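You operate a simulated robot arm through the tools that you are given. There is no shell and no other tool. Be economical: measure what you need, move in short steps, check, and stop when the job is done.

You run a simulated robot arm. Do the job below in one go: nothing can be reset, and whatever is moved stays where it is left.

JOB
Put the thick teal ring in the grey collar and screw the cover on.
Fine: both thumb screws end tight. The other things stay put.

The check looks at the end state, three seconds after you hand in, the way a careful person would. Anything else that was tipped, shoved, dropped, spilled or broken makes it a failure. Lids that push on must go on centred and level and be pressed home; caps that screw on are set level and turned clockwise until they are tight.

ROBOT AND FRAMES
A 6-joint arm with a two-finger parallel gripper, fixed in place. Base frame: the origin is at the foot of the arm, x ahead of it, y to its left, z up; the work surface is at about z = 843. Readings come in mm, degrees, newtons and seconds.
With the tool pointing down near the work surface it reaches from about 240 to 640 mm from the base axis. Its first joint turns from -66.0 to 66.0 degrees. Payload 2.7 kg.
The tool frame sits at the grasp point between the pads (the TCP): z along the fingers, y along the line on which they close. The tips reach 23 mm beyond it. The gripper opens to 94 mm. The fingers are 38 mm wide and 10 mm thick; the gripper's body (54 by 96 mm) begins 39 mm behind the TCP.
Orientation is told as [roll, pitch, yaw] about the base's x, y, z axes, in that order, counted from this pose: with the fingers straight down and closing along the base's y, the tool's x points along the base's -x, its y along +y and its z along -z.

CONTROLS
- The arm moves only by the tool jog_arm. Its arguments are lists of equal length, an entry for each row: "translation": the shift along the base's x, y, z in mm, a list of three; "delta_rot": the turn, a rotation vector about the base's x, y, z in degrees, a list of three. In form: {"translation": [[tx, ty, tz], ...], "delta_rot": [[ax, ay, az], ...]}. A call has 1 to 8 rows; each row shifts and turns the commanded pose from where the row before left it. "gripper" is the finger opening in mm, from 0 to 94, set as the call begins (left out, the last holds). Rows are played at 5 a second. More than 50 mm and 8.6 degrees between two rows, or a gripper value outside its range, and nothing of the call is played. A pose out of reach is approached as far as the arm can. The call stops where the force on the tool passes 40 N (or 10 N more than at its start, if that is more) or the arm is blocked; 0.2 s more then pass. The fingers move at their own pace (about 45 mm/s each) and stop on an object; they squeeze with about 32 N. The grip force told is the motor's: it shows also when the fingers shut on nothing. Time passes only in rows, and 0.2 s behind the last, so rows that do not move let the fingers close. The reply holds the time, the measured pose of the TCP, the force on the tool along the base axes, the opening and the grip force, in the units named above and with some noise.
- Cameras (640 x 400 px; columns grow to the right, rows downward): "scene" is fixed at [71.1, -424.3, 1417.7]; the picture's right is [0.83, -0.55, 0.00], its down [-0.25, -0.37, -0.90] and it looks along [0.50, 0.75, -0.44] (base axes); focal length 370 px, centre (320, 200). "wrist" rides on the gripper at [-39, 0, -44] in the tool frame; the picture's right is [0.00, -1.00, 0.00], its down [0.97, 0.00, -0.24] and it looks along [0.24, 0.00, 0.97] (tool axes); focal length 218 px, centre (320, 200). There is no depth. A picture from a camera that has moved, and an enlarged one, comes with that camera's place and axes in the base frame and with its lens.
- grab_frame(camera): a new picture of that camera. No time passes.
- inspect(camera, box): a new picture of the part [left, top, right, bottom] of that camera's present view, enlarged. No time passes.
- close_job(): hands the job in; it is judged then, once.

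Work in short steps. Places have to be worked out from the pictures, the camera data and where the tool is seen: move nearer, look again, correct. Check each grasp and each placing, and mend what went wrong. You have 120 turns and 68 pictures in all, those below and enlarged ones among them. Open the gripper and draw the arm clear of the work before you hand the job in, unless the task says otherwise; then end with one line.

The tools are called after ">>>" by a JSON object that holds its "api" and its "payload". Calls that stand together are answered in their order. jog_arm: Moves the arm, as the interface text tells. Its arguments: {"type":"object","properties":{"translation":{"type":"array"},"delta_rot":{"type":"array"},"gripper":{"type":"number"}},"required":["translation","delta_rot"]} The other tools are called the same way: grab_frame (camera) takes a picture; inspect (camera, box) takes an enlarged picture of a part of a camera's view; close_job () hands the job in.

At the start:

```text
clock: 0.0
position: [280.7, 339.2, 1135.5]
orientation: [0.0, 0.0, 0.0]
force: [-0.6, 0.1, -0.9]
width: 93.8
grip_force: 0.1
```

scene: 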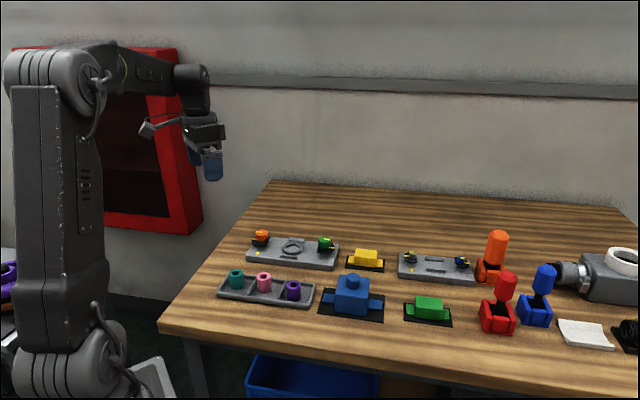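
wrist: 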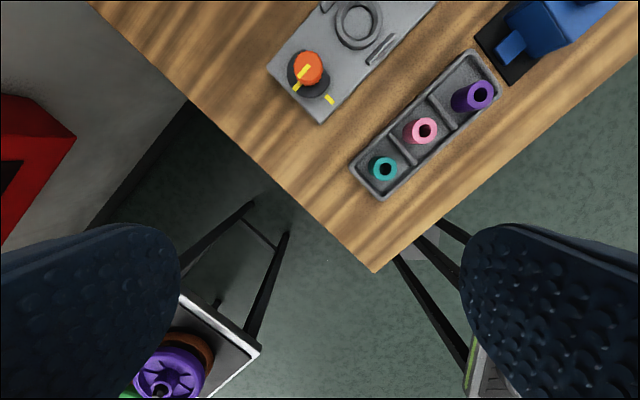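

I'll look closely at the left part of the bench, where the tray of rings, the collar plate and the covers are.

>>> {"api": "inspect", "payload": {"camera": "scene", "box": [200, 210, 400, 335]}}

>>> {"api": "inspect", "payload": {"camera": "scene", "box": [370, 210, 570, 335]}}

>>> {"api": "inspect", "payload": {"camera": "wrist", "box": [240, 0, 640, 250]}}

```text
3.20 times, centred on (300, 272) of scene
camera zoom: at [71.1, -424.3, 1417.7], right [0.83, -0.55, 0.0], down [-0.25, -0.37, -0.9], along [0.5, 0.75, -0.44], focal length 1186 px, centre (384, -32)
```

zoom: 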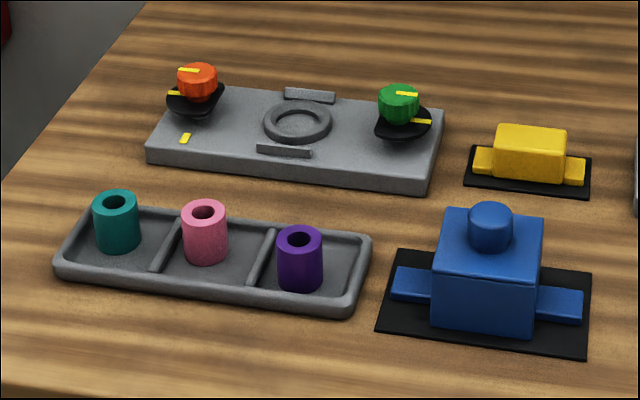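

```text
3.20 times, centred on (470, 272) of scene
camera zoom: at [71.1, -424.3, 1417.7], right [0.83, -0.55, 0.0], down [-0.25, -0.37, -0.9], along [0.5, 0.75, -0.44], focal length 1186 px, centre (-160, -32)
```

zoom: 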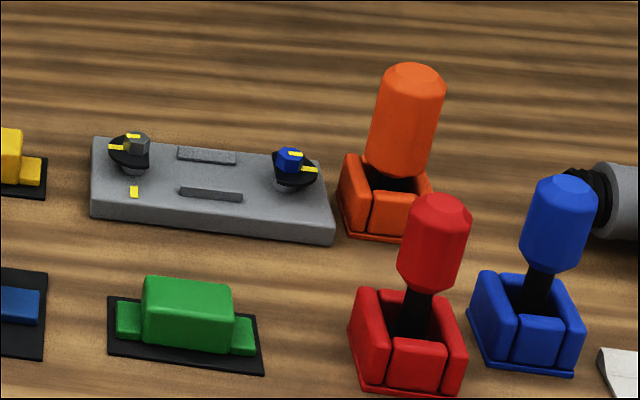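

```text
1.60 times, centred on (440, 125) of wrist
camera zoom: at [319.5, 337.8, 1179.3], right [0.0, -1.0, 0.0], down [-0.97, 0.0, 0.24], along [-0.24, 0.0, -0.97], focal length 349 px, centre (128, 320)
```

zoom: 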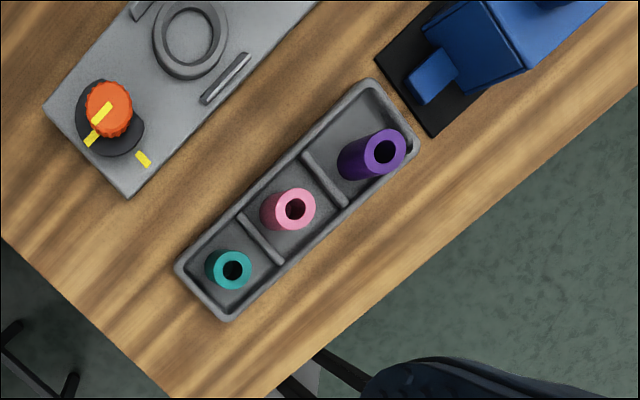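

The collar plate has an orange and a green thumb screw. I'll move over the area for a top-down view.

>>> {"api": "jog_arm", "payload": {"translation": [[30, -30, 0], [30, -30, 0], [30, -30, 0], [30, -30, 0], [20, -30, -20], [0, 0, -20], [0, 0, 0]], "delta_rot": [[0, 0, 0], [0, 0, 0], [0, 0, 0], [0, 0, 0], [0, 0, 0], [0, 0, 0], [0, 0, 0]]}}

>>> {"api": "grab_frame", "payload": {"camera": "wrist"}}

```text
clock: 1.6
position: [419.8, 189.0, 1094.6]
orientation: [0.1, 0.1, 0.1]
force: [0.1, 0.4, 0.4]
width: 94.1
grip_force: 0.0
```

```text
62 pictures are left
camera wrist: at [459.5, 187.4, 1139.1], right [0.0, -1.0, 0.0], down [-0.97, 0.0, 0.24], along [-0.24, 0.0, -0.97], focal length 218 px, centre (320, 200)
```

wrist: 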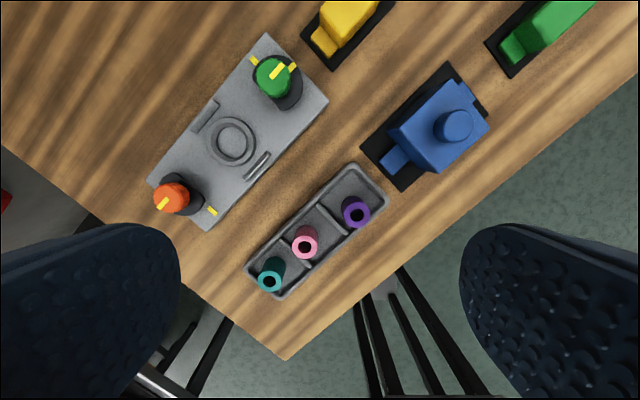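

Good view. I'll enlarge the plate and the cover.

>>> {"api": "inspect", "payload": {"camera": "wrist", "box": [140, 20, 340, 145]}}

>>> {"api": "inspect", "payload": {"camera": "wrist", "box": [140, 120, 340, 245]}}

>>> {"api": "inspect", "payload": {"camera": "wrist", "box": [320, 60, 520, 185]}}

>>> {"api": "inspect", "payload": {"camera": "wrist", "box": [230, 155, 430, 310]}}

```text
3.20 times, centred on (240, 82) of wrist
camera zoom: at [459.5, 187.4, 1139.1], right [0.0, -1.0, 0.0], down [-0.97, 0.0, 0.24], along [-0.24, 0.0, -0.97], focal length 698 px, centre (576, 576)
```

zoom: 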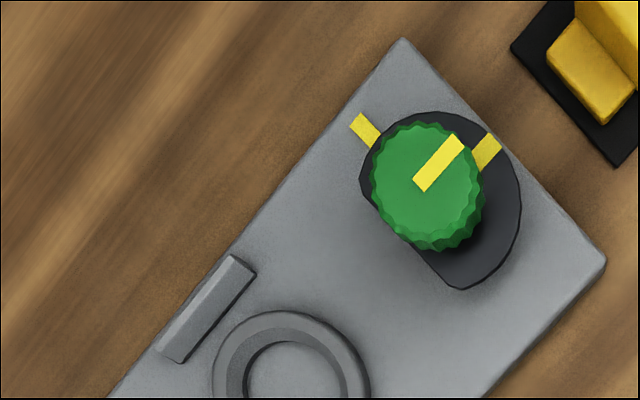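

```text
3.20 times, centred on (240, 182) of wrist
camera zoom: at [459.5, 187.4, 1139.1], right [0.0, -1.0, 0.0], down [-0.97, 0.0, 0.24], along [-0.24, 0.0, -0.97], focal length 698 px, centre (576, 256)
```

zoom: 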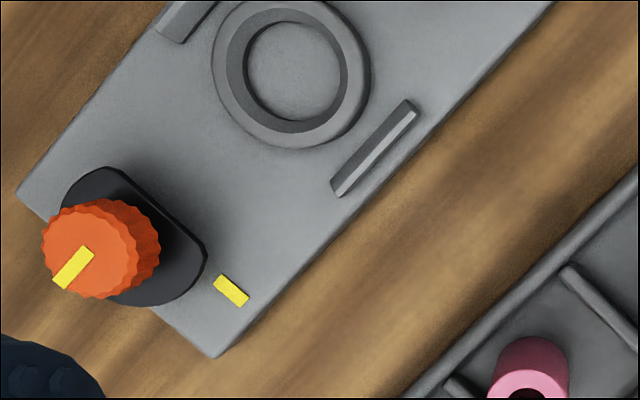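

```text
3.20 times, centred on (420, 122) of wrist
camera zoom: at [459.5, 187.4, 1139.1], right [0.0, -1.0, 0.0], down [-0.97, 0.0, 0.24], along [-0.24, 0.0, -0.97], focal length 698 px, centre (0, 448)
```

zoom: 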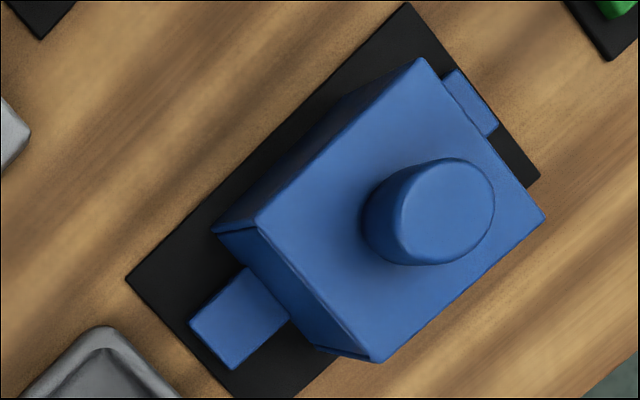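

```text
2.58 times, centred on (330, 232) of wrist
camera zoom: at [459.5, 187.4, 1139.1], right [0.0, -1.0, 0.0], down [-0.97, 0.0, 0.24], along [-0.24, 0.0, -0.97], focal length 563 px, centre (294, 116)
```

zoom: 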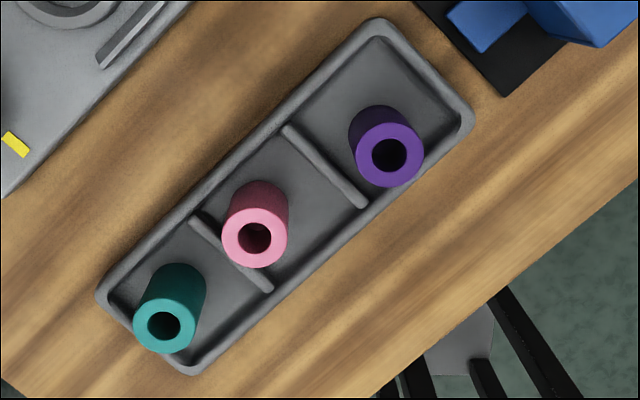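

The collar plate, tray and blue cover all lie along -45°. The blue cover is the only one with the right span (about 140 mm across the ears, for about 177 mm between screws). I put the teal ring near (290, 250) with its top at about z 886. I'll turn to yaw -45 and go above it.

>>> {"api": "jog_arm", "payload": {"translation": [[-20, 10, -10], [-20, 10, -10], [-20, 10, -20], [-20, 10, -20], [-25, 10, -20], [-25, 11, -30], [0, 0, 0]], "delta_rot": [[0, 0, -7.5], [0, 0, -7.5], [0, 0, -7.5], [0, 0, -7.5], [0, 0, -7.5], [0, 0, -7.5], [0, 0, 0]]}}

>>> {"api": "grab_frame", "payload": {"camera": "wrist"}}

```text
clock: 3.2
position: [290.3, 250.6, 985.2]
orientation: [0.0, 0.0, -45.0]
force: [-0.1, 0.1, 0.0]
width: 94.0
grip_force: 0.1
```

```text
57 pictures are left
camera wrist: at [318.1, 221.0, 1029.1], right [-0.71, -0.71, 0.0], down [-0.69, 0.69, 0.24], along [-0.17, 0.17, -0.97], focal length 218 px, centre (320, 200)
```

wrist: 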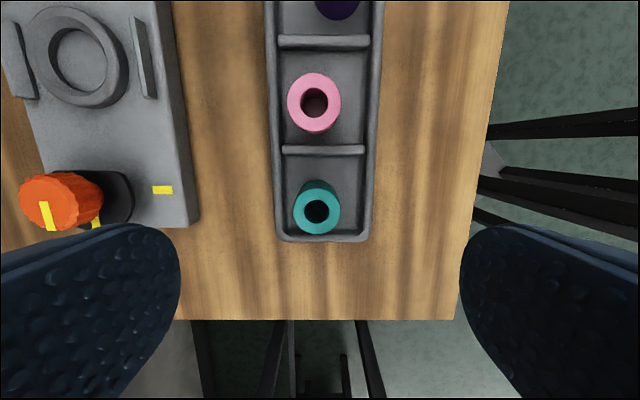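

Teal's top is at about (290.8, 252). I'll narrow the fingers and lower until the tips are at about z 866, above the tray rim.

>>> {"api": "jog_arm", "payload": {"translation": [[0.5, 1.4, -30], [0, 0, -30], [0, 0, -20], [0, 0, -8], [0, 0, -7], [0, 0, 0]], "delta_rot": [[0, 0, 0], [0, 0, 0], [0, 0, 0], [0, 0, 0], [0, 0, 0], [0, 0, 0]], "gripper": 60}}

>>> {"api": "grab_frame", "payload": {"camera": "wrist"}}

>>> {"api": "inspect", "payload": {"camera": "scene", "box": [180, 200, 340, 320]}}

```text
clock: 4.6
position: [291.5, 251.4, 889.8]
orientation: [0.0, 0.0, -45.0]
force: [0.3, -0.2, 0.1]
width: 60.1
grip_force: 0.1
```

```text
56 pictures are left
camera wrist: at [318.9, 222.8, 934.2], right [-0.71, -0.71, 0.0], down [-0.69, 0.69, 0.24], along [-0.17, 0.17, -0.97], focal length 218 px, centre (320, 200)
```

wrist: 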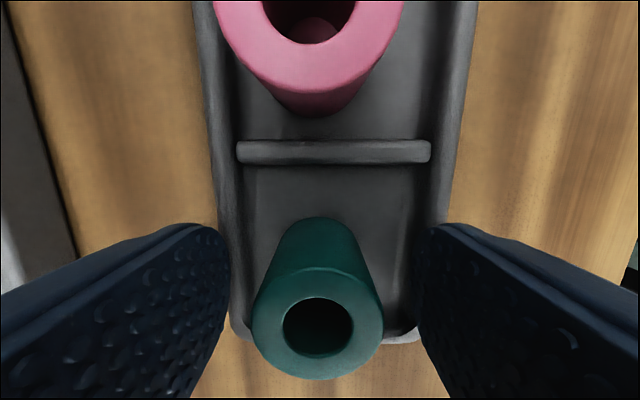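

```text
3.33 times, centred on (260, 260) of scene
camera zoom: at [71.1, -424.3, 1417.7], right [0.83, -0.55, 0.0], down [-0.25, -0.37, -0.9], along [0.5, 0.75, -0.44], focal length 1235 px, centre (520, 0)
```

zoom: 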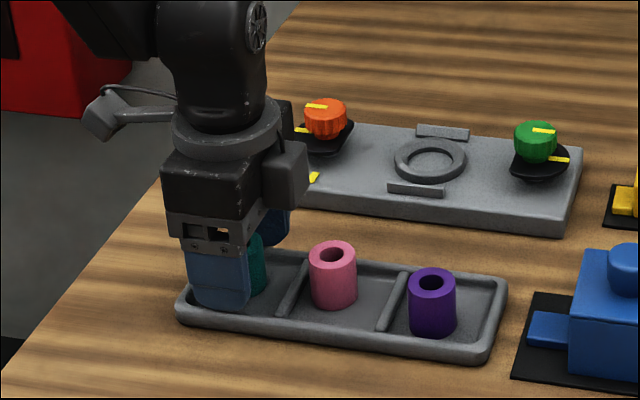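

The ring is centred between the pads with its top at about z 892. I'll close on it.

>>> {"api": "jog_arm", "payload": {"translation": [[0, 0, 0], [0, 0, 0], [0, 0, 0], [0, 0, 0]], "delta_rot": [[0, 0, 0], [0, 0, 0], [0, 0, 0], [0, 0, 0]], "gripper": 20}}

```text
clock: 5.6
position: [291.0, 251.5, 890.3]
orientation: [0.1, 0.0, -45.0]
force: [-0.2, 0.6, -0.6]
width: 30.6
grip_force: 32.0
```

The grip is good at 30.6 mm. I'll lift and carry the ring to above the collar, around (463, 292).

>>> {"api": "jog_arm", "payload": {"translation": [[0, 0, 20], [0, 0, 30], [0, 0, 40], [40, 10, 20], [40, 10, 0], [40, 10, 0], [40, 10, 0], [12, 0.5, 0]], "delta_rot": [[0, 0, 0], [0, 0, 0], [0, 0, 0], [0, 0, 0], [0, 0, 0], [0, 0, 0], [0, 0, 0], [0, 0, 0]]}}

>>> {"api": "grab_frame", "payload": {"camera": "wrist"}}

>>> {"api": "grab_frame", "payload": {"camera": "scene"}}

```text
clock: 7.4
position: [462.7, 291.4, 999.6]
orientation: [0.1, 0.0, -44.9]
force: [-0.4, 0.3, -0.3]
width: 31.0
grip_force: 32.3
```

```text
54 pictures are left
camera wrist: at [490.7, 262.3, 1044.1], right [-0.71, -0.71, 0.0], down [-0.69, 0.69, 0.24], along [-0.17, 0.17, -0.97], focal length 218 px, centre (320, 200)
```

wrist: 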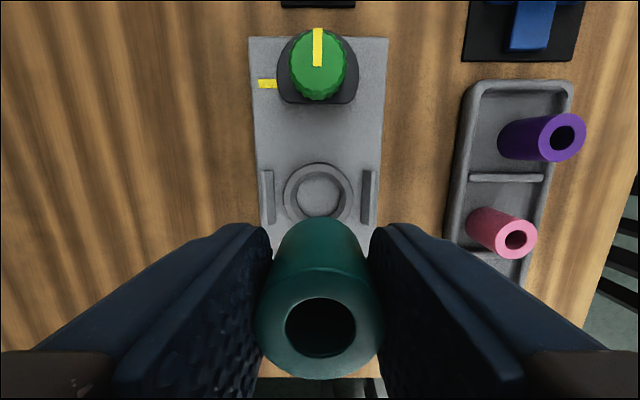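

```text
53 pictures are left
```

scene: 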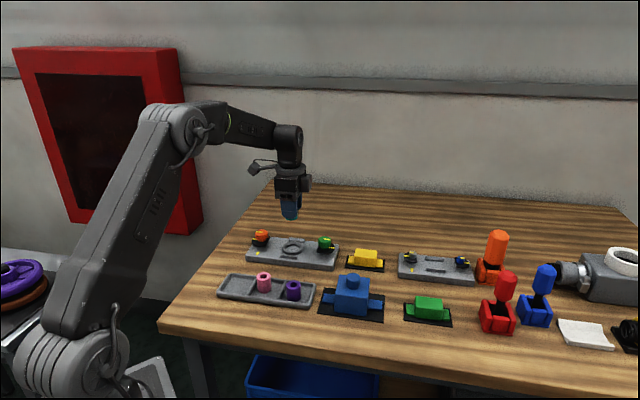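

I'll zoom in on the collar to find its centre accurately.

>>> {"api": "inspect", "payload": {"camera": "wrist", "box": [240, 140, 400, 240]}}

```text
4.00 times, centred on (320, 190) of wrist
camera zoom: at [490.7, 262.3, 1044.1], right [-0.71, -0.71, 0.0], down [-0.69, 0.69, 0.24], along [-0.17, 0.17, -0.97], focal length 873 px, centre (320, 240)
```

zoom: 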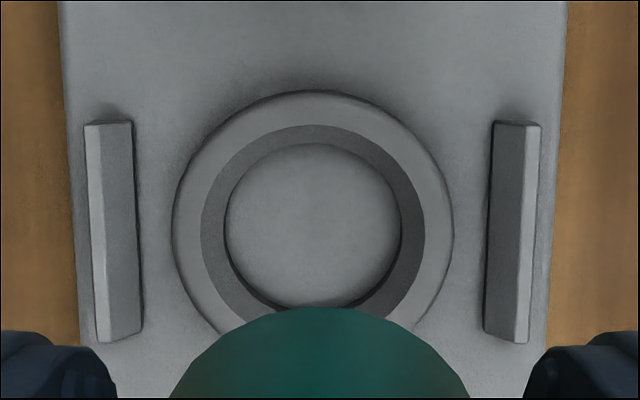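

The collar centre works out at about (462.5, 293), with a chamfered hole about 36 mm across. I'll shift slightly and lower to just above it.

>>> {"api": "jog_arm", "payload": {"translation": [[0, 1.5, -20], [0, 0, -25], [0, 0, -20], [0, 0, -10], [0, 0, 0]], "delta_rot": [[0, 0, 0], [0, 0, 0], [0, 0, 0], [0, 0, 0], [0, 0, 0]]}}

>>> {"api": "inspect", "payload": {"camera": "scene", "box": [240, 190, 360, 280]}}

```text
clock: 8.6
position: [463.7, 294.9, 924.3]
orientation: [0.1, -0.2, -45.0]
force: [-1.3, 0.3, -0.2]
width: 30.4
grip_force: 31.9
```

```text
4.44 times, centred on (300, 235) of scene
camera zoom: at [71.2, -424.3, 1417.7], right [0.83, -0.55, 0.0], down [-0.25, -0.37, -0.9], along [0.5, 0.75, -0.44], focal length 1647 px, centre (409, 44)
```

zoom: 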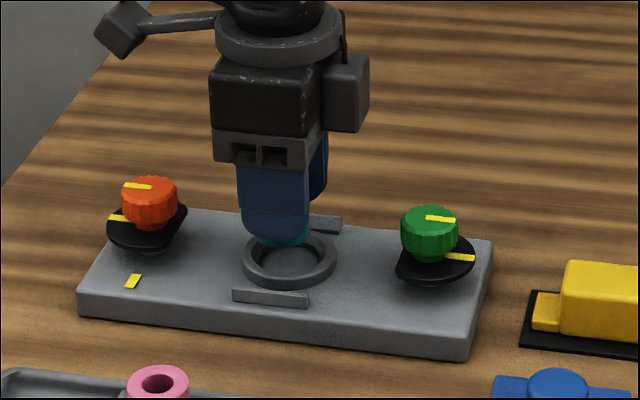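

I'll zoom in further to check how the ring lines up with the collar.

>>> {"api": "inspect", "payload": {"camera": "scene", "box": [275, 225, 315, 250]}}

>>> {"api": "inspect", "payload": {"camera": "wrist", "box": [220, 180, 420, 305]}}

```text
16.00 times, centred on (295, 238) of scene
camera zoom: at [71.2, -424.3, 1417.7], right [0.83, -0.55, 0.0], down [-0.25, -0.37, -0.9], along [0.5, 0.75, -0.44], focal length 5928 px, centre (720, -400)
```

zoom: 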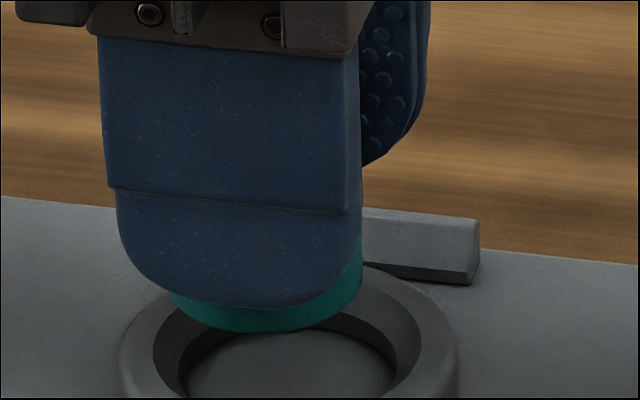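

```text
3.20 times, centred on (320, 242) of wrist
camera zoom: at [490.0, 264.9, 969.0], right [-0.71, -0.71, 0.0], down [-0.69, 0.69, 0.24], along [-0.17, 0.17, -0.97], focal length 698 px, centre (320, 64)
```

zoom: 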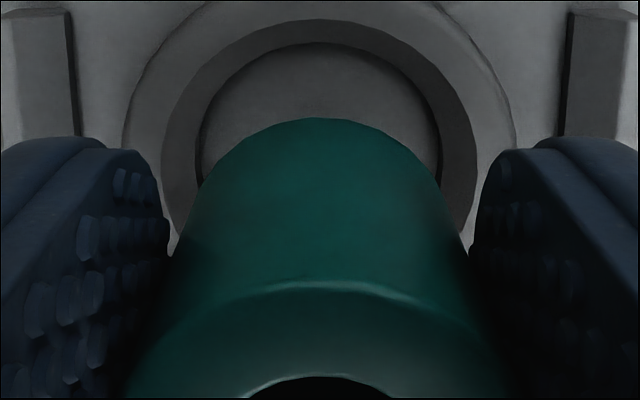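

The ring sits about 3.7 mm off along the tool's x axis (a grasp offset) and is centred laterally. I'll correct by (+2.6, -2.6) and look again.

>>> {"api": "jog_arm", "payload": {"translation": [[2.6, -2.6, 0], [0, 0, -4], [0, 0, 0]], "delta_rot": [[0, 0, 0], [0, 0, 0], [0, 0, 0]]}}

>>> {"api": "inspect", "payload": {"camera": "scene", "box": [275, 225, 315, 250]}}

```text
clock: 9.4
position: [466.3, 291.9, 921.3]
orientation: [0.2, 0.0, -45.0]
force: [0.4, 0.1, -0.9]
width: 30.7
grip_force: 31.9
```

```text
16.00 times, centred on (295, 238) of scene
camera zoom: at [71.1, -424.3, 1417.7], right [0.83, -0.55, 0.0], down [-0.25, -0.37, -0.9], along [0.5, 0.75, -0.44], focal length 5928 px, centre (720, -400)
```

zoom: 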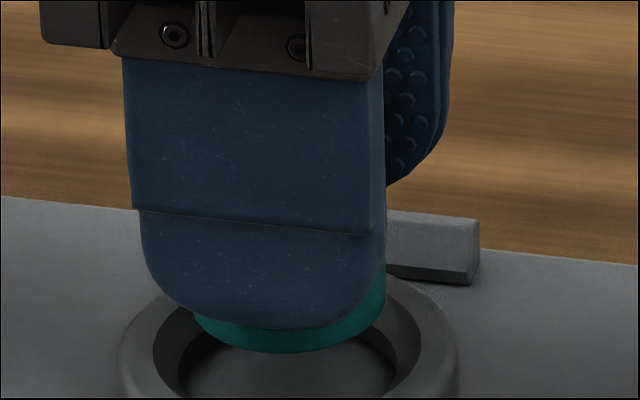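

The ring is now centred over the collar. I'll lower in small steps until it touches.

>>> {"api": "jog_arm", "payload": {"translation": [[0, 0, -4], [0, 0, -4], [0, 0, -3], [0, 0, -3], [0, 0, -2], [0, 0, 0]], "delta_rot": [[0, 0, 0], [0, 0, 0], [0, 0, 0], [0, 0, 0], [0, 0, 0], [0, 0, 0]]}}

>>> {"api": "inspect", "payload": {"camera": "scene", "box": [275, 225, 315, 250]}}

```text
clock: 10.8
position: [466.9, 290.8, 904.7]
orientation: [0.1, 0.0, -45.1]
force: [0.2, -0.2, -0.8]
width: 30.8
grip_force: 31.9
```

```text
16.00 times, centred on (295, 238) of scene
camera zoom: at [71.1, -424.3, 1417.7], right [0.83, -0.55, 0.0], down [-0.25, -0.37, -0.9], along [0.5, 0.75, -0.44], focal length 5928 px, centre (720, -400)
```

zoom: 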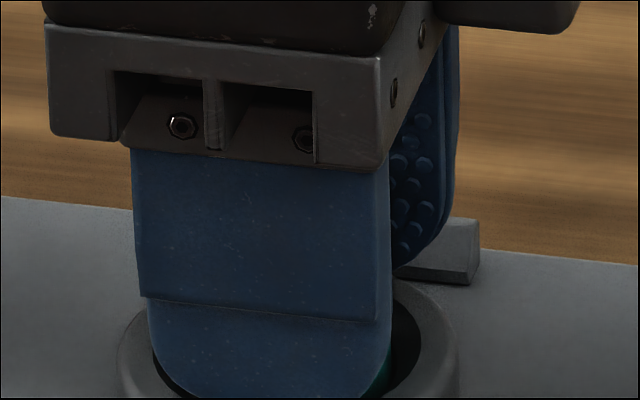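

The ring is going in with no contact yet, so I'll continue slowly.

>>> {"api": "jog_arm", "payload": {"translation": [[0, 0, -1.5], [0, 0, -1.5], [0, 0, -1.5], [0, 0, -1.5], [0, 0, 0]], "delta_rot": [[0, 0, 0], [0, 0, 0], [0, 0, 0], [0, 0, 0], [0, 0, 0]]}}

>>> {"api": "inspect", "payload": {"camera": "scene", "box": [275, 225, 315, 250]}}

```text
clock: 12.0
position: [466.2, 291.3, 902.3]
orientation: [0.4, -0.1, -44.9]
force: [-3.7, -3.2, 30.2]
width: 30.6
grip_force: 32.5
```

```text
16.00 times, centred on (295, 238) of scene
camera zoom: at [70.6, -424.7, 1417.6], right [0.83, -0.55, 0.0], down [-0.25, -0.37, -0.9], along [0.5, 0.75, -0.44], focal length 5928 px, centre (720, -400)
```

zoom: 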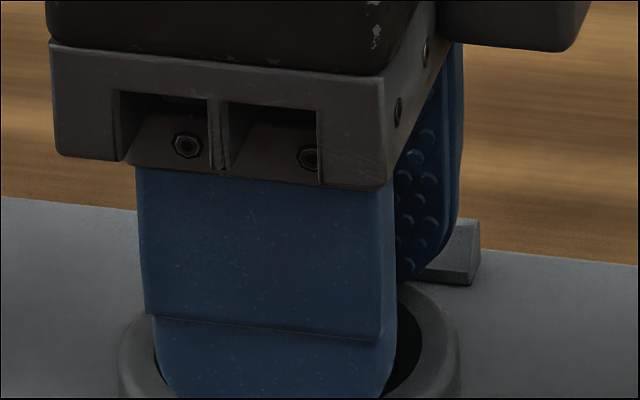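

It makes contact at 902.3, which matches the ring bottom reaching the floor at about 860. I'll relieve the force, open and rise to look.

>>> {"api": "jog_arm", "payload": {"translation": [[0, 0, 2.5], [0, 0, 0]], "delta_rot": [[0, 0, 0], [0, 0, 0]]}}

>>> {"api": "jog_arm", "payload": {"translation": [[0, 0, 0], [0, 0, 0], [0, 0, 20], [0, 0, 30], [0, 0, 40], [0, 0, 10], [0, 0, 0]], "delta_rot": [[0, 0, 0], [0, 0, 0], [0, 0, 0], [0, 0, 0], [0, 0, 0], [0, 0, 0], [0, 0, 0]], "gripper": 46}}

>>> {"api": "grab_frame", "payload": {"camera": "wrist"}}

>>> {"api": "inspect", "payload": {"camera": "scene", "box": [240, 220, 320, 270]}}

```text
clock: 12.6
position: [466.5, 290.9, 901.6]
orientation: [0.3, 0.0, -45.0]
force: [6.3, 1.7, 14.4]
width: 30.8
grip_force: 32.0
```

```text
clock: 14.2
position: [466.2, 291.4, 1001.8]
orientation: [0.0, -0.1, -45.0]
force: [0.0, 0.5, 0.1]
width: 45.7
grip_force: 0.1
```

```text
45 pictures are left
camera wrist: at [493.5, 262.5, 1045.9], right [-0.71, -0.71, 0.0], down [-0.69, 0.69, 0.24], along [-0.17, 0.17, -0.97], focal length 218 px, centre (320, 200)
```

wrist: 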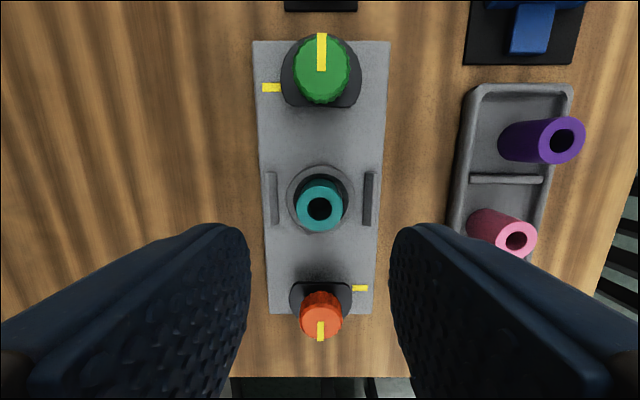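

```text
8.00 times, centred on (280, 245) of scene
camera zoom: at [71.1, -424.3, 1417.7], right [0.83, -0.55, 0.0], down [-0.25, -0.37, -0.9], along [0.5, 0.75, -0.44], focal length 2964 px, centre (640, -160)
```

zoom: 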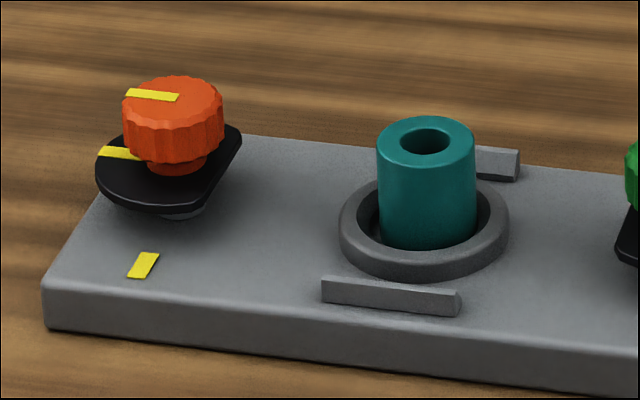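

The ring stands upright in the collar. Next is the cover, whose knob top I triangulate at about (477, 60, 930). I'll move above it.

>>> {"api": "jog_arm", "payload": {"translation": [[0, -40, 20], [0, -45, 15], [0, -45, 0], [5, -45, 0], [5, -45, 0], [0, -10, 0], [0, 0, 0]], "delta_rot": [[0, 0, 0], [0, 0, 0], [0, 0, 0], [0, 0, 0], [0, 0, 0], [0, 0, 0], [0, 0, 0]], "gripper": 70}}

>>> {"api": "grab_frame", "payload": {"camera": "wrist"}}

>>> {"api": "inspect", "payload": {"camera": "scene", "box": [310, 265, 400, 325]}}

```text
clock: 15.8
position: [474.9, 60.7, 1036.1]
orientation: [0.1, 0.0, -44.9]
force: [-0.3, -0.6, -0.6]
width: 70.3
grip_force: 0.1
```

```text
43 pictures are left
camera wrist: at [502.7, 31.6, 1080.3], right [-0.71, -0.71, 0.0], down [-0.69, 0.69, 0.24], along [-0.17, 0.17, -0.97], focal length 218 px, centre (320, 200)
```

wrist: 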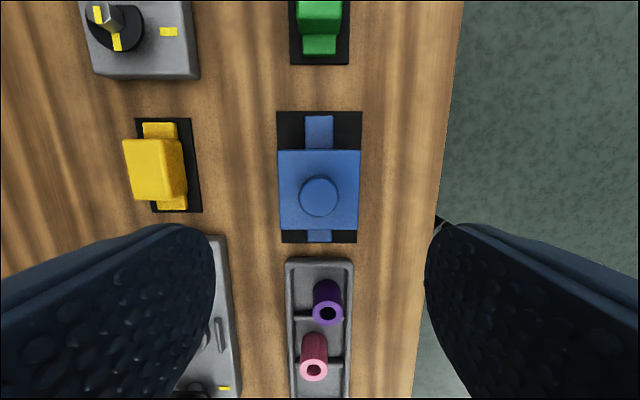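

```text
6.67 times, centred on (355, 295) of scene
camera zoom: at [71.1, -424.3, 1417.7], right [0.83, -0.55, 0.0], down [-0.25, -0.37, -0.9], along [0.5, 0.75, -0.44], focal length 2470 px, centre (87, -433)
```

zoom: 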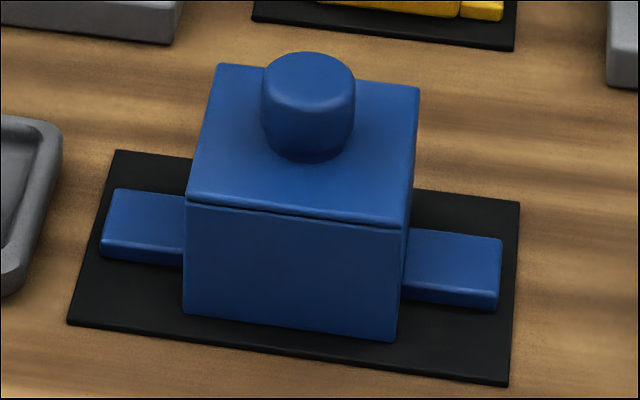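

I'll zoom in for the cover's exact centre and yaw.

>>> {"api": "inspect", "payload": {"camera": "wrist", "box": [240, 105, 400, 255]}}

```text
2.67 times, centred on (320, 180) of wrist
camera zoom: at [502.7, 31.6, 1080.3], right [-0.71, -0.71, 0.0], down [-0.69, 0.69, 0.24], along [-0.17, 0.17, -0.97], focal length 582 px, centre (320, 253)
```

zoom: 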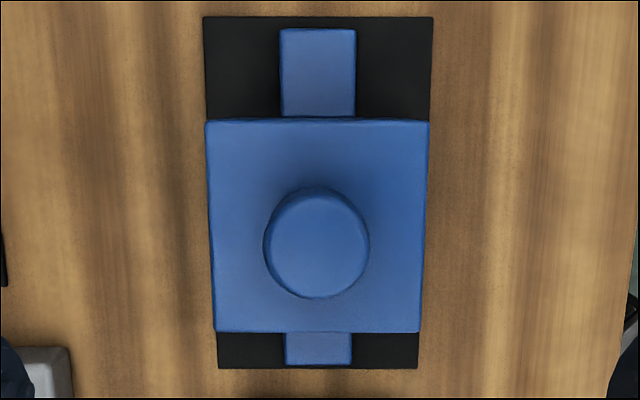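

The block is 64×64 mm, aligned at yaw -45, with its centre at about (478.6, 57.6) and its top at about 910. Gripping the block's sides is firmer than the knob, so I'll open fully and lower partway to check.

>>> {"api": "jog_arm", "payload": {"translation": [[3.7, -3.1, 0], [0, 0, -30], [0, 0, -30], [0, 0, -20], [0, 0, 0]], "delta_rot": [[0, 0, 0], [0, 0, 0], [0, 0, 0], [0, 0, 0], [0, 0, 0]], "gripper": 94}}

>>> {"api": "grab_frame", "payload": {"camera": "wrist"}}

```text
clock: 17.0
position: [478.4, 57.8, 956.3]
orientation: [0.0, 0.0, -45.0]
force: [0.2, -0.1, -0.6]
width: 94.0
grip_force: 0.1
```

```text
40 pictures are left
camera wrist: at [507.1, 28.9, 1000.7], right [-0.71, -0.71, 0.0], down [-0.69, 0.69, 0.24], along [-0.17, 0.17, -0.97], focal length 218 px, centre (320, 200)
```

wrist: 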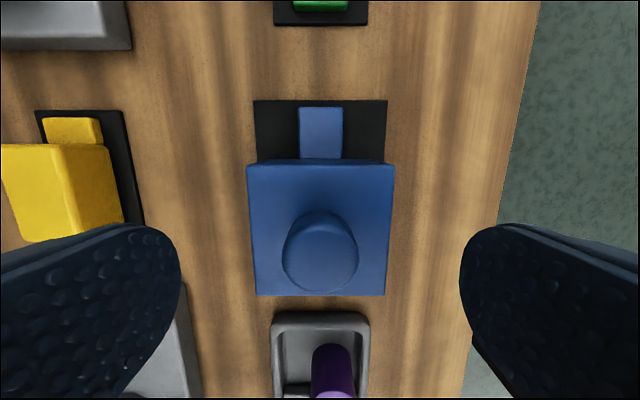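

The block is centred. I'll lower to TCP z 903 (tips at 880) and close.

>>> {"api": "jog_arm", "payload": {"translation": [[0, 0, -20], [0, 0, -20], [0, 0, -8], [0, 0, -5], [0, 0, 0]], "delta_rot": [[0, 0, 0], [0, 0, 0], [0, 0, 0], [0, 0, 0], [0, 0, 0]]}}

>>> {"api": "jog_arm", "payload": {"translation": [[0, 0, 0], [0, 0, 0], [0, 0, 0], [0, 0, 0]], "delta_rot": [[0, 0, 0], [0, 0, 0], [0, 0, 0], [0, 0, 0]], "gripper": 50}}

>>> {"api": "grab_frame", "payload": {"camera": "wrist"}}

```text
clock: 18.2
position: [479.4, 58.1, 902.6]
orientation: [0.1, 0.0, -45.1]
force: [-0.4, 0.4, 0.0]
width: 94.0
grip_force: 0.1
```

```text
clock: 19.2
position: [478.5, 58.6, 904.0]
orientation: [0.1, 0.0, -45.1]
force: [-0.4, -0.8, 0.0]
width: 67.4
grip_force: 32.1
```

```text
39 pictures are left
camera wrist: at [506.8, 29.1, 947.5], right [-0.71, -0.71, 0.0], down [-0.69, 0.69, 0.24], along [-0.17, 0.17, -0.97], focal length 218 px, centre (320, 200)
```

wrist: 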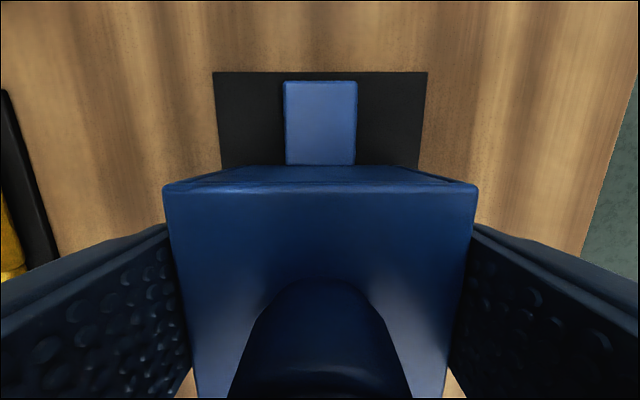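

The cover is gripped at 67.4 mm. I'll lift straight up, then carry it toward the collar at height.

>>> {"api": "jog_arm", "payload": {"translation": [[0, 0, 10], [0, 0, 20], [0, 0, 40], [0, 0, 40], [0, 0, 0]], "delta_rot": [[0, 0, 0], [0, 0, 0], [0, 0, 0], [0, 0, 0], [0, 0, 0]]}}

>>> {"api": "jog_arm", "payload": {"translation": [[-3, 45, 0], [-3, 45, 0], [-3, 45, 0], [-3, 45, 0], [-3, 40, 0], [0, 15, 0], [0, 0, 0]], "delta_rot": [[0, 0, 0], [0, 0, 0], [0, 0, 0], [0, 0, 0], [0, 0, 0], [0, 0, 0], [0, 0, 0]]}}

>>> {"api": "grab_frame", "payload": {"camera": "wrist"}}

>>> {"api": "inspect", "payload": {"camera": "scene", "box": [220, 160, 380, 280]}}

```text
clock: 20.4
position: [480.3, 57.7, 1014.3]
orientation: [0.1, 0.2, -45.0]
force: [-0.3, 0.1, -0.5]
width: 67.4
grip_force: 31.8
```

```text
clock: 22.0
position: [464.9, 293.6, 1014.6]
orientation: [0.1, 0.0, -45.0]
force: [-0.5, 0.1, -1.2]
width: 67.8
grip_force: 32.9
```

```text
38 pictures are left
camera wrist: at [492.2, 264.0, 1058.6], right [-0.71, -0.71, 0.0], down [-0.69, 0.69, 0.24], along [-0.17, 0.17, -0.97], focal length 218 px, centre (320, 200)
```

wrist: 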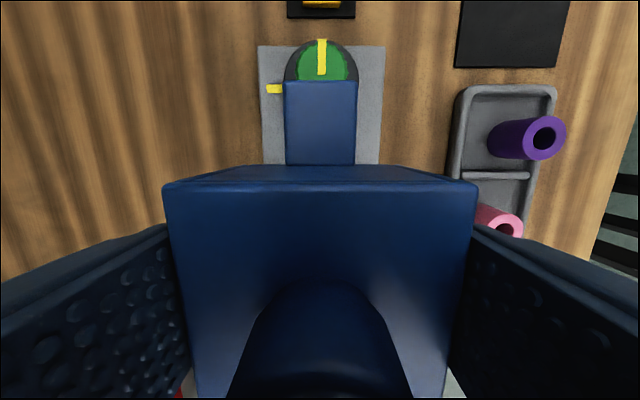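

```text
3.33 times, centred on (300, 220) of scene
camera zoom: at [71.2, -424.3, 1417.7], right [0.83, -0.55, 0.0], down [-0.25, -0.37, -0.9], along [0.5, 0.75, -0.44], focal length 1235 px, centre (387, 133)
```

zoom: 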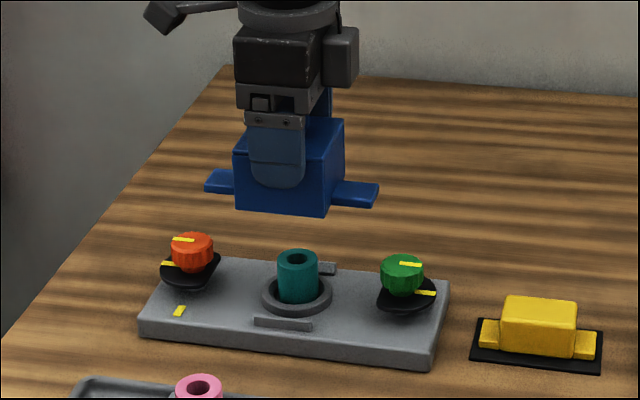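

I'll lower to just above the ring and compare the ears and block against the screws and rails.

>>> {"api": "jog_arm", "payload": {"translation": [[0, 0, -20], [0, 0, -18], [0, 0, 0]], "delta_rot": [[0, 0, 0], [0, 0, 0], [0, 0, 0]]}}

>>> {"api": "inspect", "payload": {"camera": "wrist", "box": [220, 0, 420, 200]}}

>>> {"api": "inspect", "payload": {"camera": "scene", "box": [240, 190, 350, 275]}}

```text
clock: 22.8
position: [463.7, 293.3, 974.8]
orientation: [0.0, 0.0, -44.9]
force: [0.4, 0.2, -0.7]
width: 67.9
grip_force: 31.9
```

```text
2.00 times, centred on (320, 100) of wrist
camera zoom: at [492.0, 264.0, 1019.9], right [-0.71, -0.71, 0.0], down [-0.69, 0.69, 0.24], along [-0.17, 0.17, -0.97], focal length 436 px, centre (320, 400)
```

zoom: 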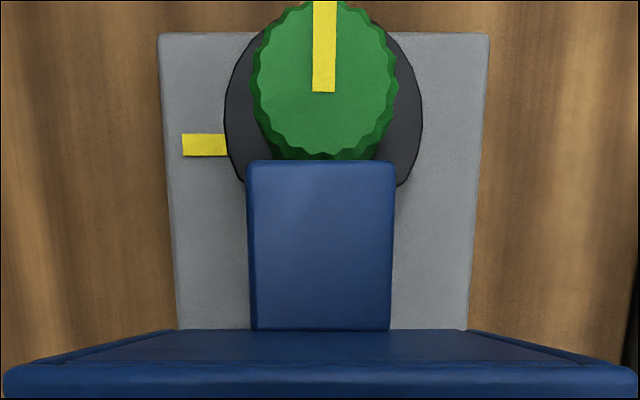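

```text
4.71 times, centred on (295, 232) of scene
camera zoom: at [71.2, -424.3, 1417.7], right [0.83, -0.55, 0.0], down [-0.25, -0.37, -0.9], along [0.5, 0.75, -0.44], focal length 1744 px, centre (438, 47)
```

zoom: 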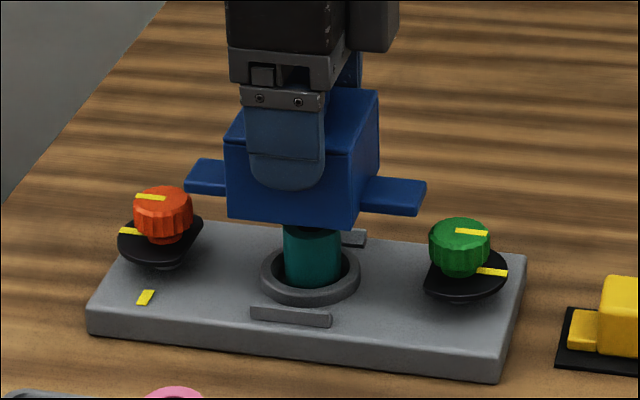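

I'll zoom in for precise edges.

>>> {"api": "inspect", "payload": {"camera": "scene", "box": [280, 220, 330, 256]}}

```text
11.11 times, centred on (305, 238) of scene
camera zoom: at [71.2, -424.3, 1417.7], right [0.83, -0.55, 0.0], down [-0.25, -0.37, -0.9], along [0.5, 0.75, -0.44], focal length 4116 px, centre (487, -222)
```

zoom: 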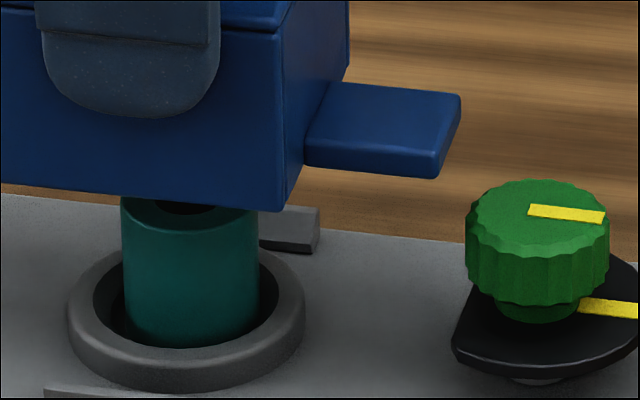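

>>> {"api": "inspect", "payload": {"camera": "scene", "box": [260, 220, 310, 256]}}

```text
11.11 times, centred on (285, 238) of scene
camera zoom: at [71.2, -424.3, 1417.7], right [0.83, -0.55, 0.0], down [-0.25, -0.37, -0.9], along [0.5, 0.75, -0.44], focal length 4116 px, centre (709, -222)
```

zoom: 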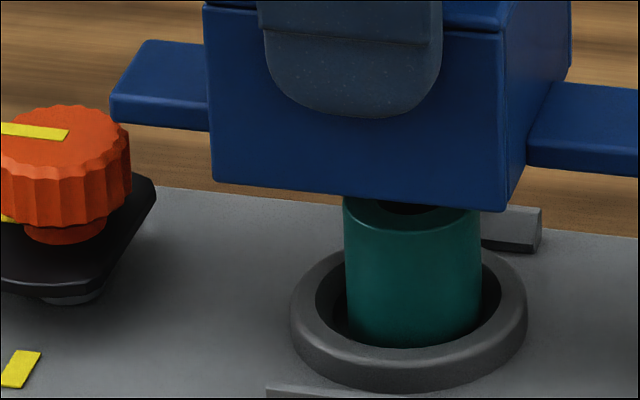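

Comparing in the same image, the cover needs about +2.3 mm along the plate (toward green) and 1.2 mm laterally. I'll shift by (+0.8, -2.5) and re-check lower down.

>>> {"api": "jog_arm", "payload": {"translation": [[0.8, -2.5, 0], [0, 0, -5], [0, 0, 0]], "delta_rot": [[0, 0, 0], [0, 0, 0], [0, 0, 0]]}}

>>> {"api": "inspect", "payload": {"camera": "scene", "box": [250, 215, 340, 275]}}

>>> {"api": "inspect", "payload": {"camera": "wrist", "box": [220, 0, 420, 200]}}

```text
clock: 23.6
position: [464.4, 290.1, 971.5]
orientation: [0.2, -0.1, -45.0]
force: [-0.2, 0.6, -0.4]
width: 67.5
grip_force: 31.9
```

```text
6.67 times, centred on (295, 245) of scene
camera zoom: at [71.2, -424.3, 1417.7], right [0.83, -0.55, 0.0], down [-0.25, -0.37, -0.9], along [0.5, 0.75, -0.44], focal length 2470 px, centre (487, -100)
```

zoom: 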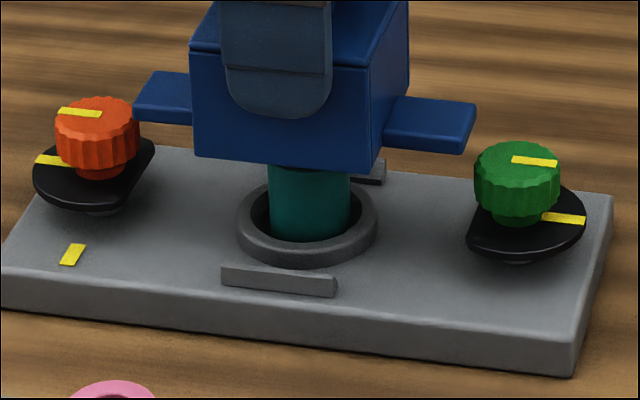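

```text
2.00 times, centred on (320, 100) of wrist
camera zoom: at [492.7, 261.3, 1014.9], right [-0.71, -0.71, 0.0], down [-0.69, 0.69, 0.24], along [-0.17, 0.17, -0.97], focal length 436 px, centre (320, 400)
```

zoom: 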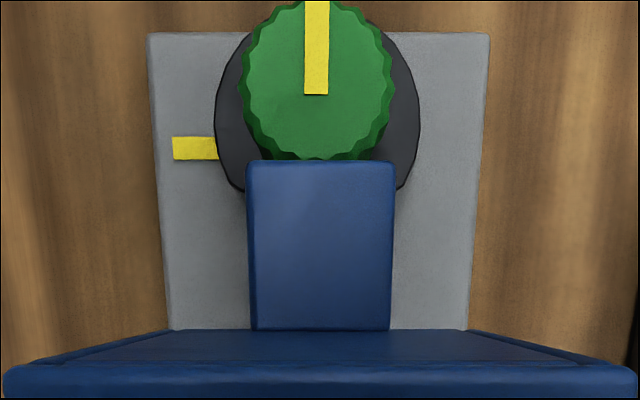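

I'll measure again at the earlier zoom.

>>> {"api": "inspect", "payload": {"camera": "scene", "box": [265, 225, 320, 260]}}

```text
11.43 times, centred on (292, 242) of scene
camera zoom: at [71.2, -424.3, 1417.7], right [0.83, -0.55, 0.0], down [-0.25, -0.37, -0.9], along [0.5, 0.75, -0.44], focal length 4234 px, centre (634, -286)
```

zoom: 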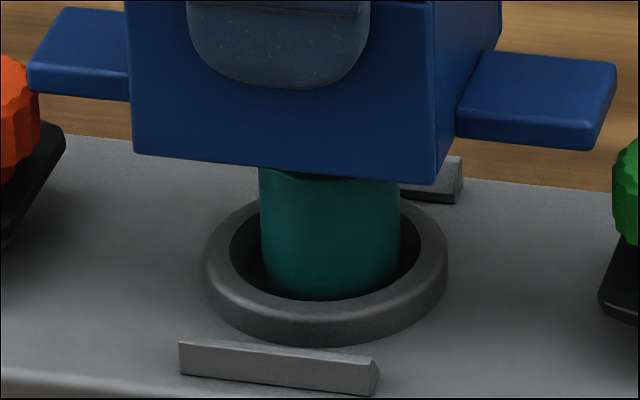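

It's aligned to under 1 mm both ways. I'll lower carefully; seating should come near TCP z 918.

>>> {"api": "jog_arm", "payload": {"translation": [[0.3, 0.3, -6], [0, 0, -6], [0, 0, -6], [0, 0, -6], [0, 0, -6], [0, 0, -6], [0, 0, -4], [0, 0, 0]], "delta_rot": [[0, 0, 0], [0, 0, 0], [0, 0, 0], [0, 0, 0], [0, 0, 0], [0, 0, 0], [0, 0, 0], [0, 0, 0]]}}

>>> {"api": "inspect", "payload": {"camera": "scene", "box": [250, 215, 340, 275]}}

>>> {"api": "inspect", "payload": {"camera": "wrist", "box": [220, 0, 420, 200]}}

```text
clock: 25.4
position: [464.7, 290.2, 931.0]
orientation: [0.1, 0.1, -45.0]
force: [-0.3, 0.6, -1.2]
width: 67.7
grip_force: 32.0
```

```text
6.67 times, centred on (295, 245) of scene
camera zoom: at [71.2, -424.3, 1417.7], right [0.83, -0.55, 0.0], down [-0.25, -0.37, -0.9], along [0.5, 0.75, -0.44], focal length 2470 px, centre (487, -100)
```

zoom: 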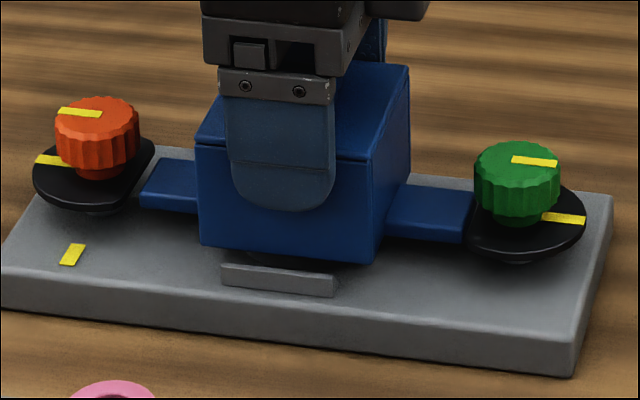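

```text
2.00 times, centred on (320, 100) of wrist
camera zoom: at [493.0, 261.9, 974.4], right [-0.71, -0.71, 0.0], down [-0.69, 0.69, 0.24], along [-0.17, 0.17, -0.97], focal length 436 px, centre (320, 400)
```

zoom: 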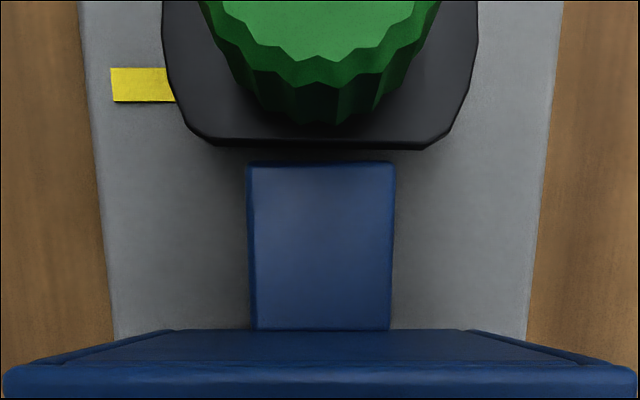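

The ears sit clear of both cam flats and are centred laterally. I'll continue down to contact.

>>> {"api": "jog_arm", "payload": {"translation": [[0, 0, -3], [0, 0, -3], [0, 0, -3], [0, 0, -2], [0, 0, -2], [0, 0, -2], [0, 0, 0]], "delta_rot": [[0, 0, 0], [0, 0, 0], [0, 0, 0], [0, 0, 0], [0, 0, 0], [0, 0, 0], [0, 0, 0]]}}

>>> {"api": "inspect", "payload": {"camera": "scene", "box": [250, 215, 340, 275]}}

```text
clock: 27.0
position: [465.6, 292.1, 918.4]
orientation: [0.5, -0.1, -45.0]
force: [-6.3, -5.1, 30.6]
width: 67.4
grip_force: 32.0
```

```text
6.67 times, centred on (295, 245) of scene
camera zoom: at [70.5, -424.7, 1417.6], right [0.83, -0.55, 0.0], down [-0.25, -0.37, -0.9], along [0.5, 0.75, -0.44], focal length 2470 px, centre (487, -100)
```

zoom: 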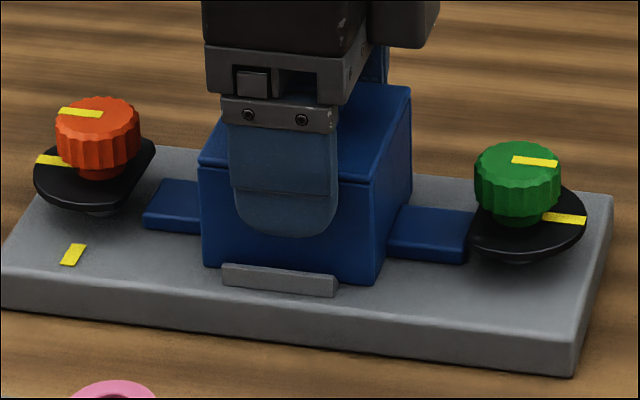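

Contact came right at the expected seating height, with the block between the rails. I'll relieve the force, release and rise to check it's level and centred.

>>> {"api": "jog_arm", "payload": {"translation": [[0, 0, 2], [0, 0, 0]], "delta_rot": [[0, 0, 0], [0, 0, 0]]}}

>>> {"api": "jog_arm", "payload": {"translation": [[0, 0, 0], [0, 0, 0], [0, 0, 20], [0, 0, 40], [0, 0, 40], [0, 0, 0]], "delta_rot": [[0, 0, 0], [0, 0, 0], [0, 0, 0], [0, 0, 0], [0, 0, 0], [0, 0, 0]], "gripper": 94}}

>>> {"api": "grab_frame", "payload": {"camera": "wrist"}}

>>> {"api": "inspect", "payload": {"camera": "scene", "box": [240, 215, 350, 280]}}

```text
clock: 27.6
position: [465.9, 291.8, 919.5]
orientation: [0.4, 0.0, -44.9]
force: [3.9, 1.3, 18.2]
width: 67.7
grip_force: 32.5
```

```text
clock: 29.0
position: [465.2, 290.2, 1018.5]
orientation: [0.0, 0.0, -45.0]
force: [-0.1, -1.1, 0.1]
width: 94.1
grip_force: 0.1
```

```text
26 pictures are left
camera wrist: at [492.7, 261.0, 1061.8], right [-0.71, -0.71, 0.0], down [-0.69, 0.69, 0.24], along [-0.17, 0.17, -0.97], focal length 218 px, centre (320, 200)
```

wrist: 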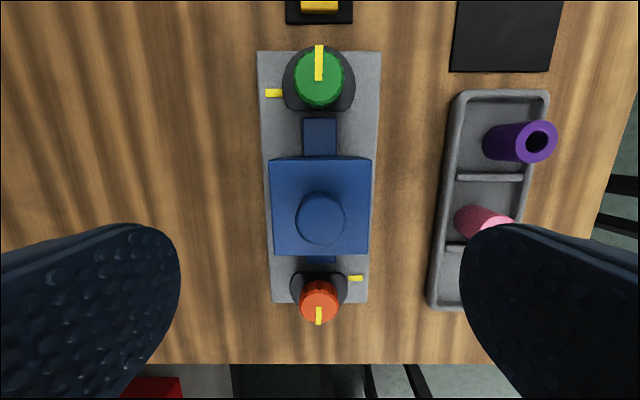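

```text
5.82 times, centred on (295, 248) of scene
camera zoom: at [71.1, -424.3, 1417.7], right [0.83, -0.55, 0.0], down [-0.25, -0.37, -0.9], along [0.5, 0.75, -0.44], focal length 2156 px, centre (466, -76)
```

zoom: 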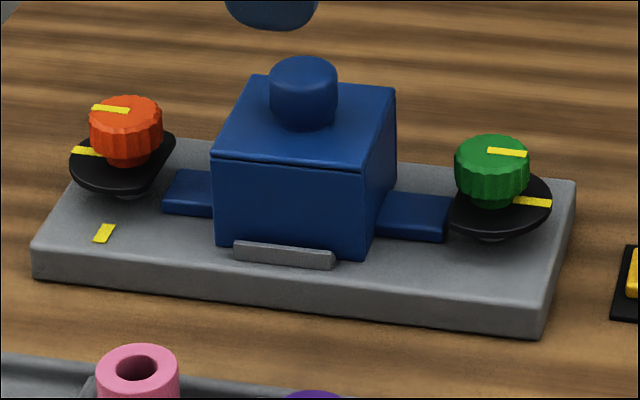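

The cover sits level between the rails. The green knob triangulates to about (522, 233) with its top at about 913. I'll move above it, turning toward yaw +45 for a clockwise stroke.

>>> {"api": "jog_arm", "payload": {"translation": [[20, -20, 0], [20, -20, 0], [17, -17, 0], [0, 0, 0], [0, 0, 0], [0, 0, 0], [0, 0, 0], [0, 0, 0]], "delta_rot": [[0, 0, 8], [0, 0, 8], [0, 0, 8], [0, 0, 8], [0, 0, 8], [0, 0, 8], [0, 0, 8], [0, 0, 8]], "gripper": 54}}

>>> {"api": "jog_arm", "payload": {"translation": [[0, 0, -10], [0, 0, -10], [0, 0, -10], [0, 0, -8], [0, 0, 0]], "delta_rot": [[0, 0, 8], [0, 0, 8], [0, 0, 8], [0, 0, 2], [0, 0, 0]]}}

>>> {"api": "grab_frame", "payload": {"camera": "wrist"}}

```text
clock: 30.8
position: [522.1, 233.2, 1016.9]
orientation: [0.1, 0.0, 19.2]
force: [-0.7, -0.4, 0.8]
width: 53.7
grip_force: 0.0
```

```text
clock: 32.0
position: [523.0, 234.9, 979.7]
orientation: [0.1, 0.0, 45.2]
force: [-0.2, 0.6, -0.1]
width: 54.1
grip_force: 0.1
```

```text
24 pictures are left
camera wrist: at [550.2, 260.3, 1023.8], right [0.71, -0.71, 0.0], down [-0.68, -0.69, 0.24], along [-0.17, -0.17, -0.97], focal length 218 px, centre (320, 200)
```

wrist: 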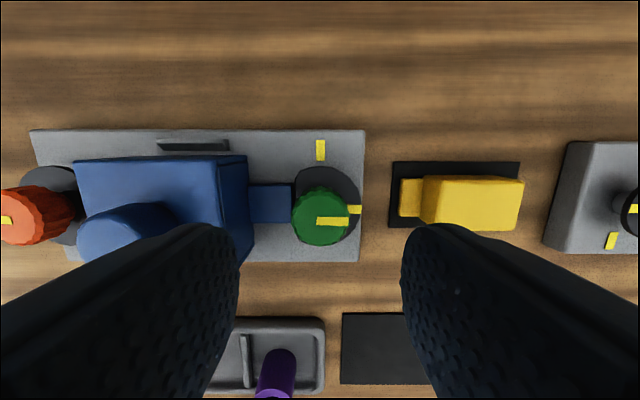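

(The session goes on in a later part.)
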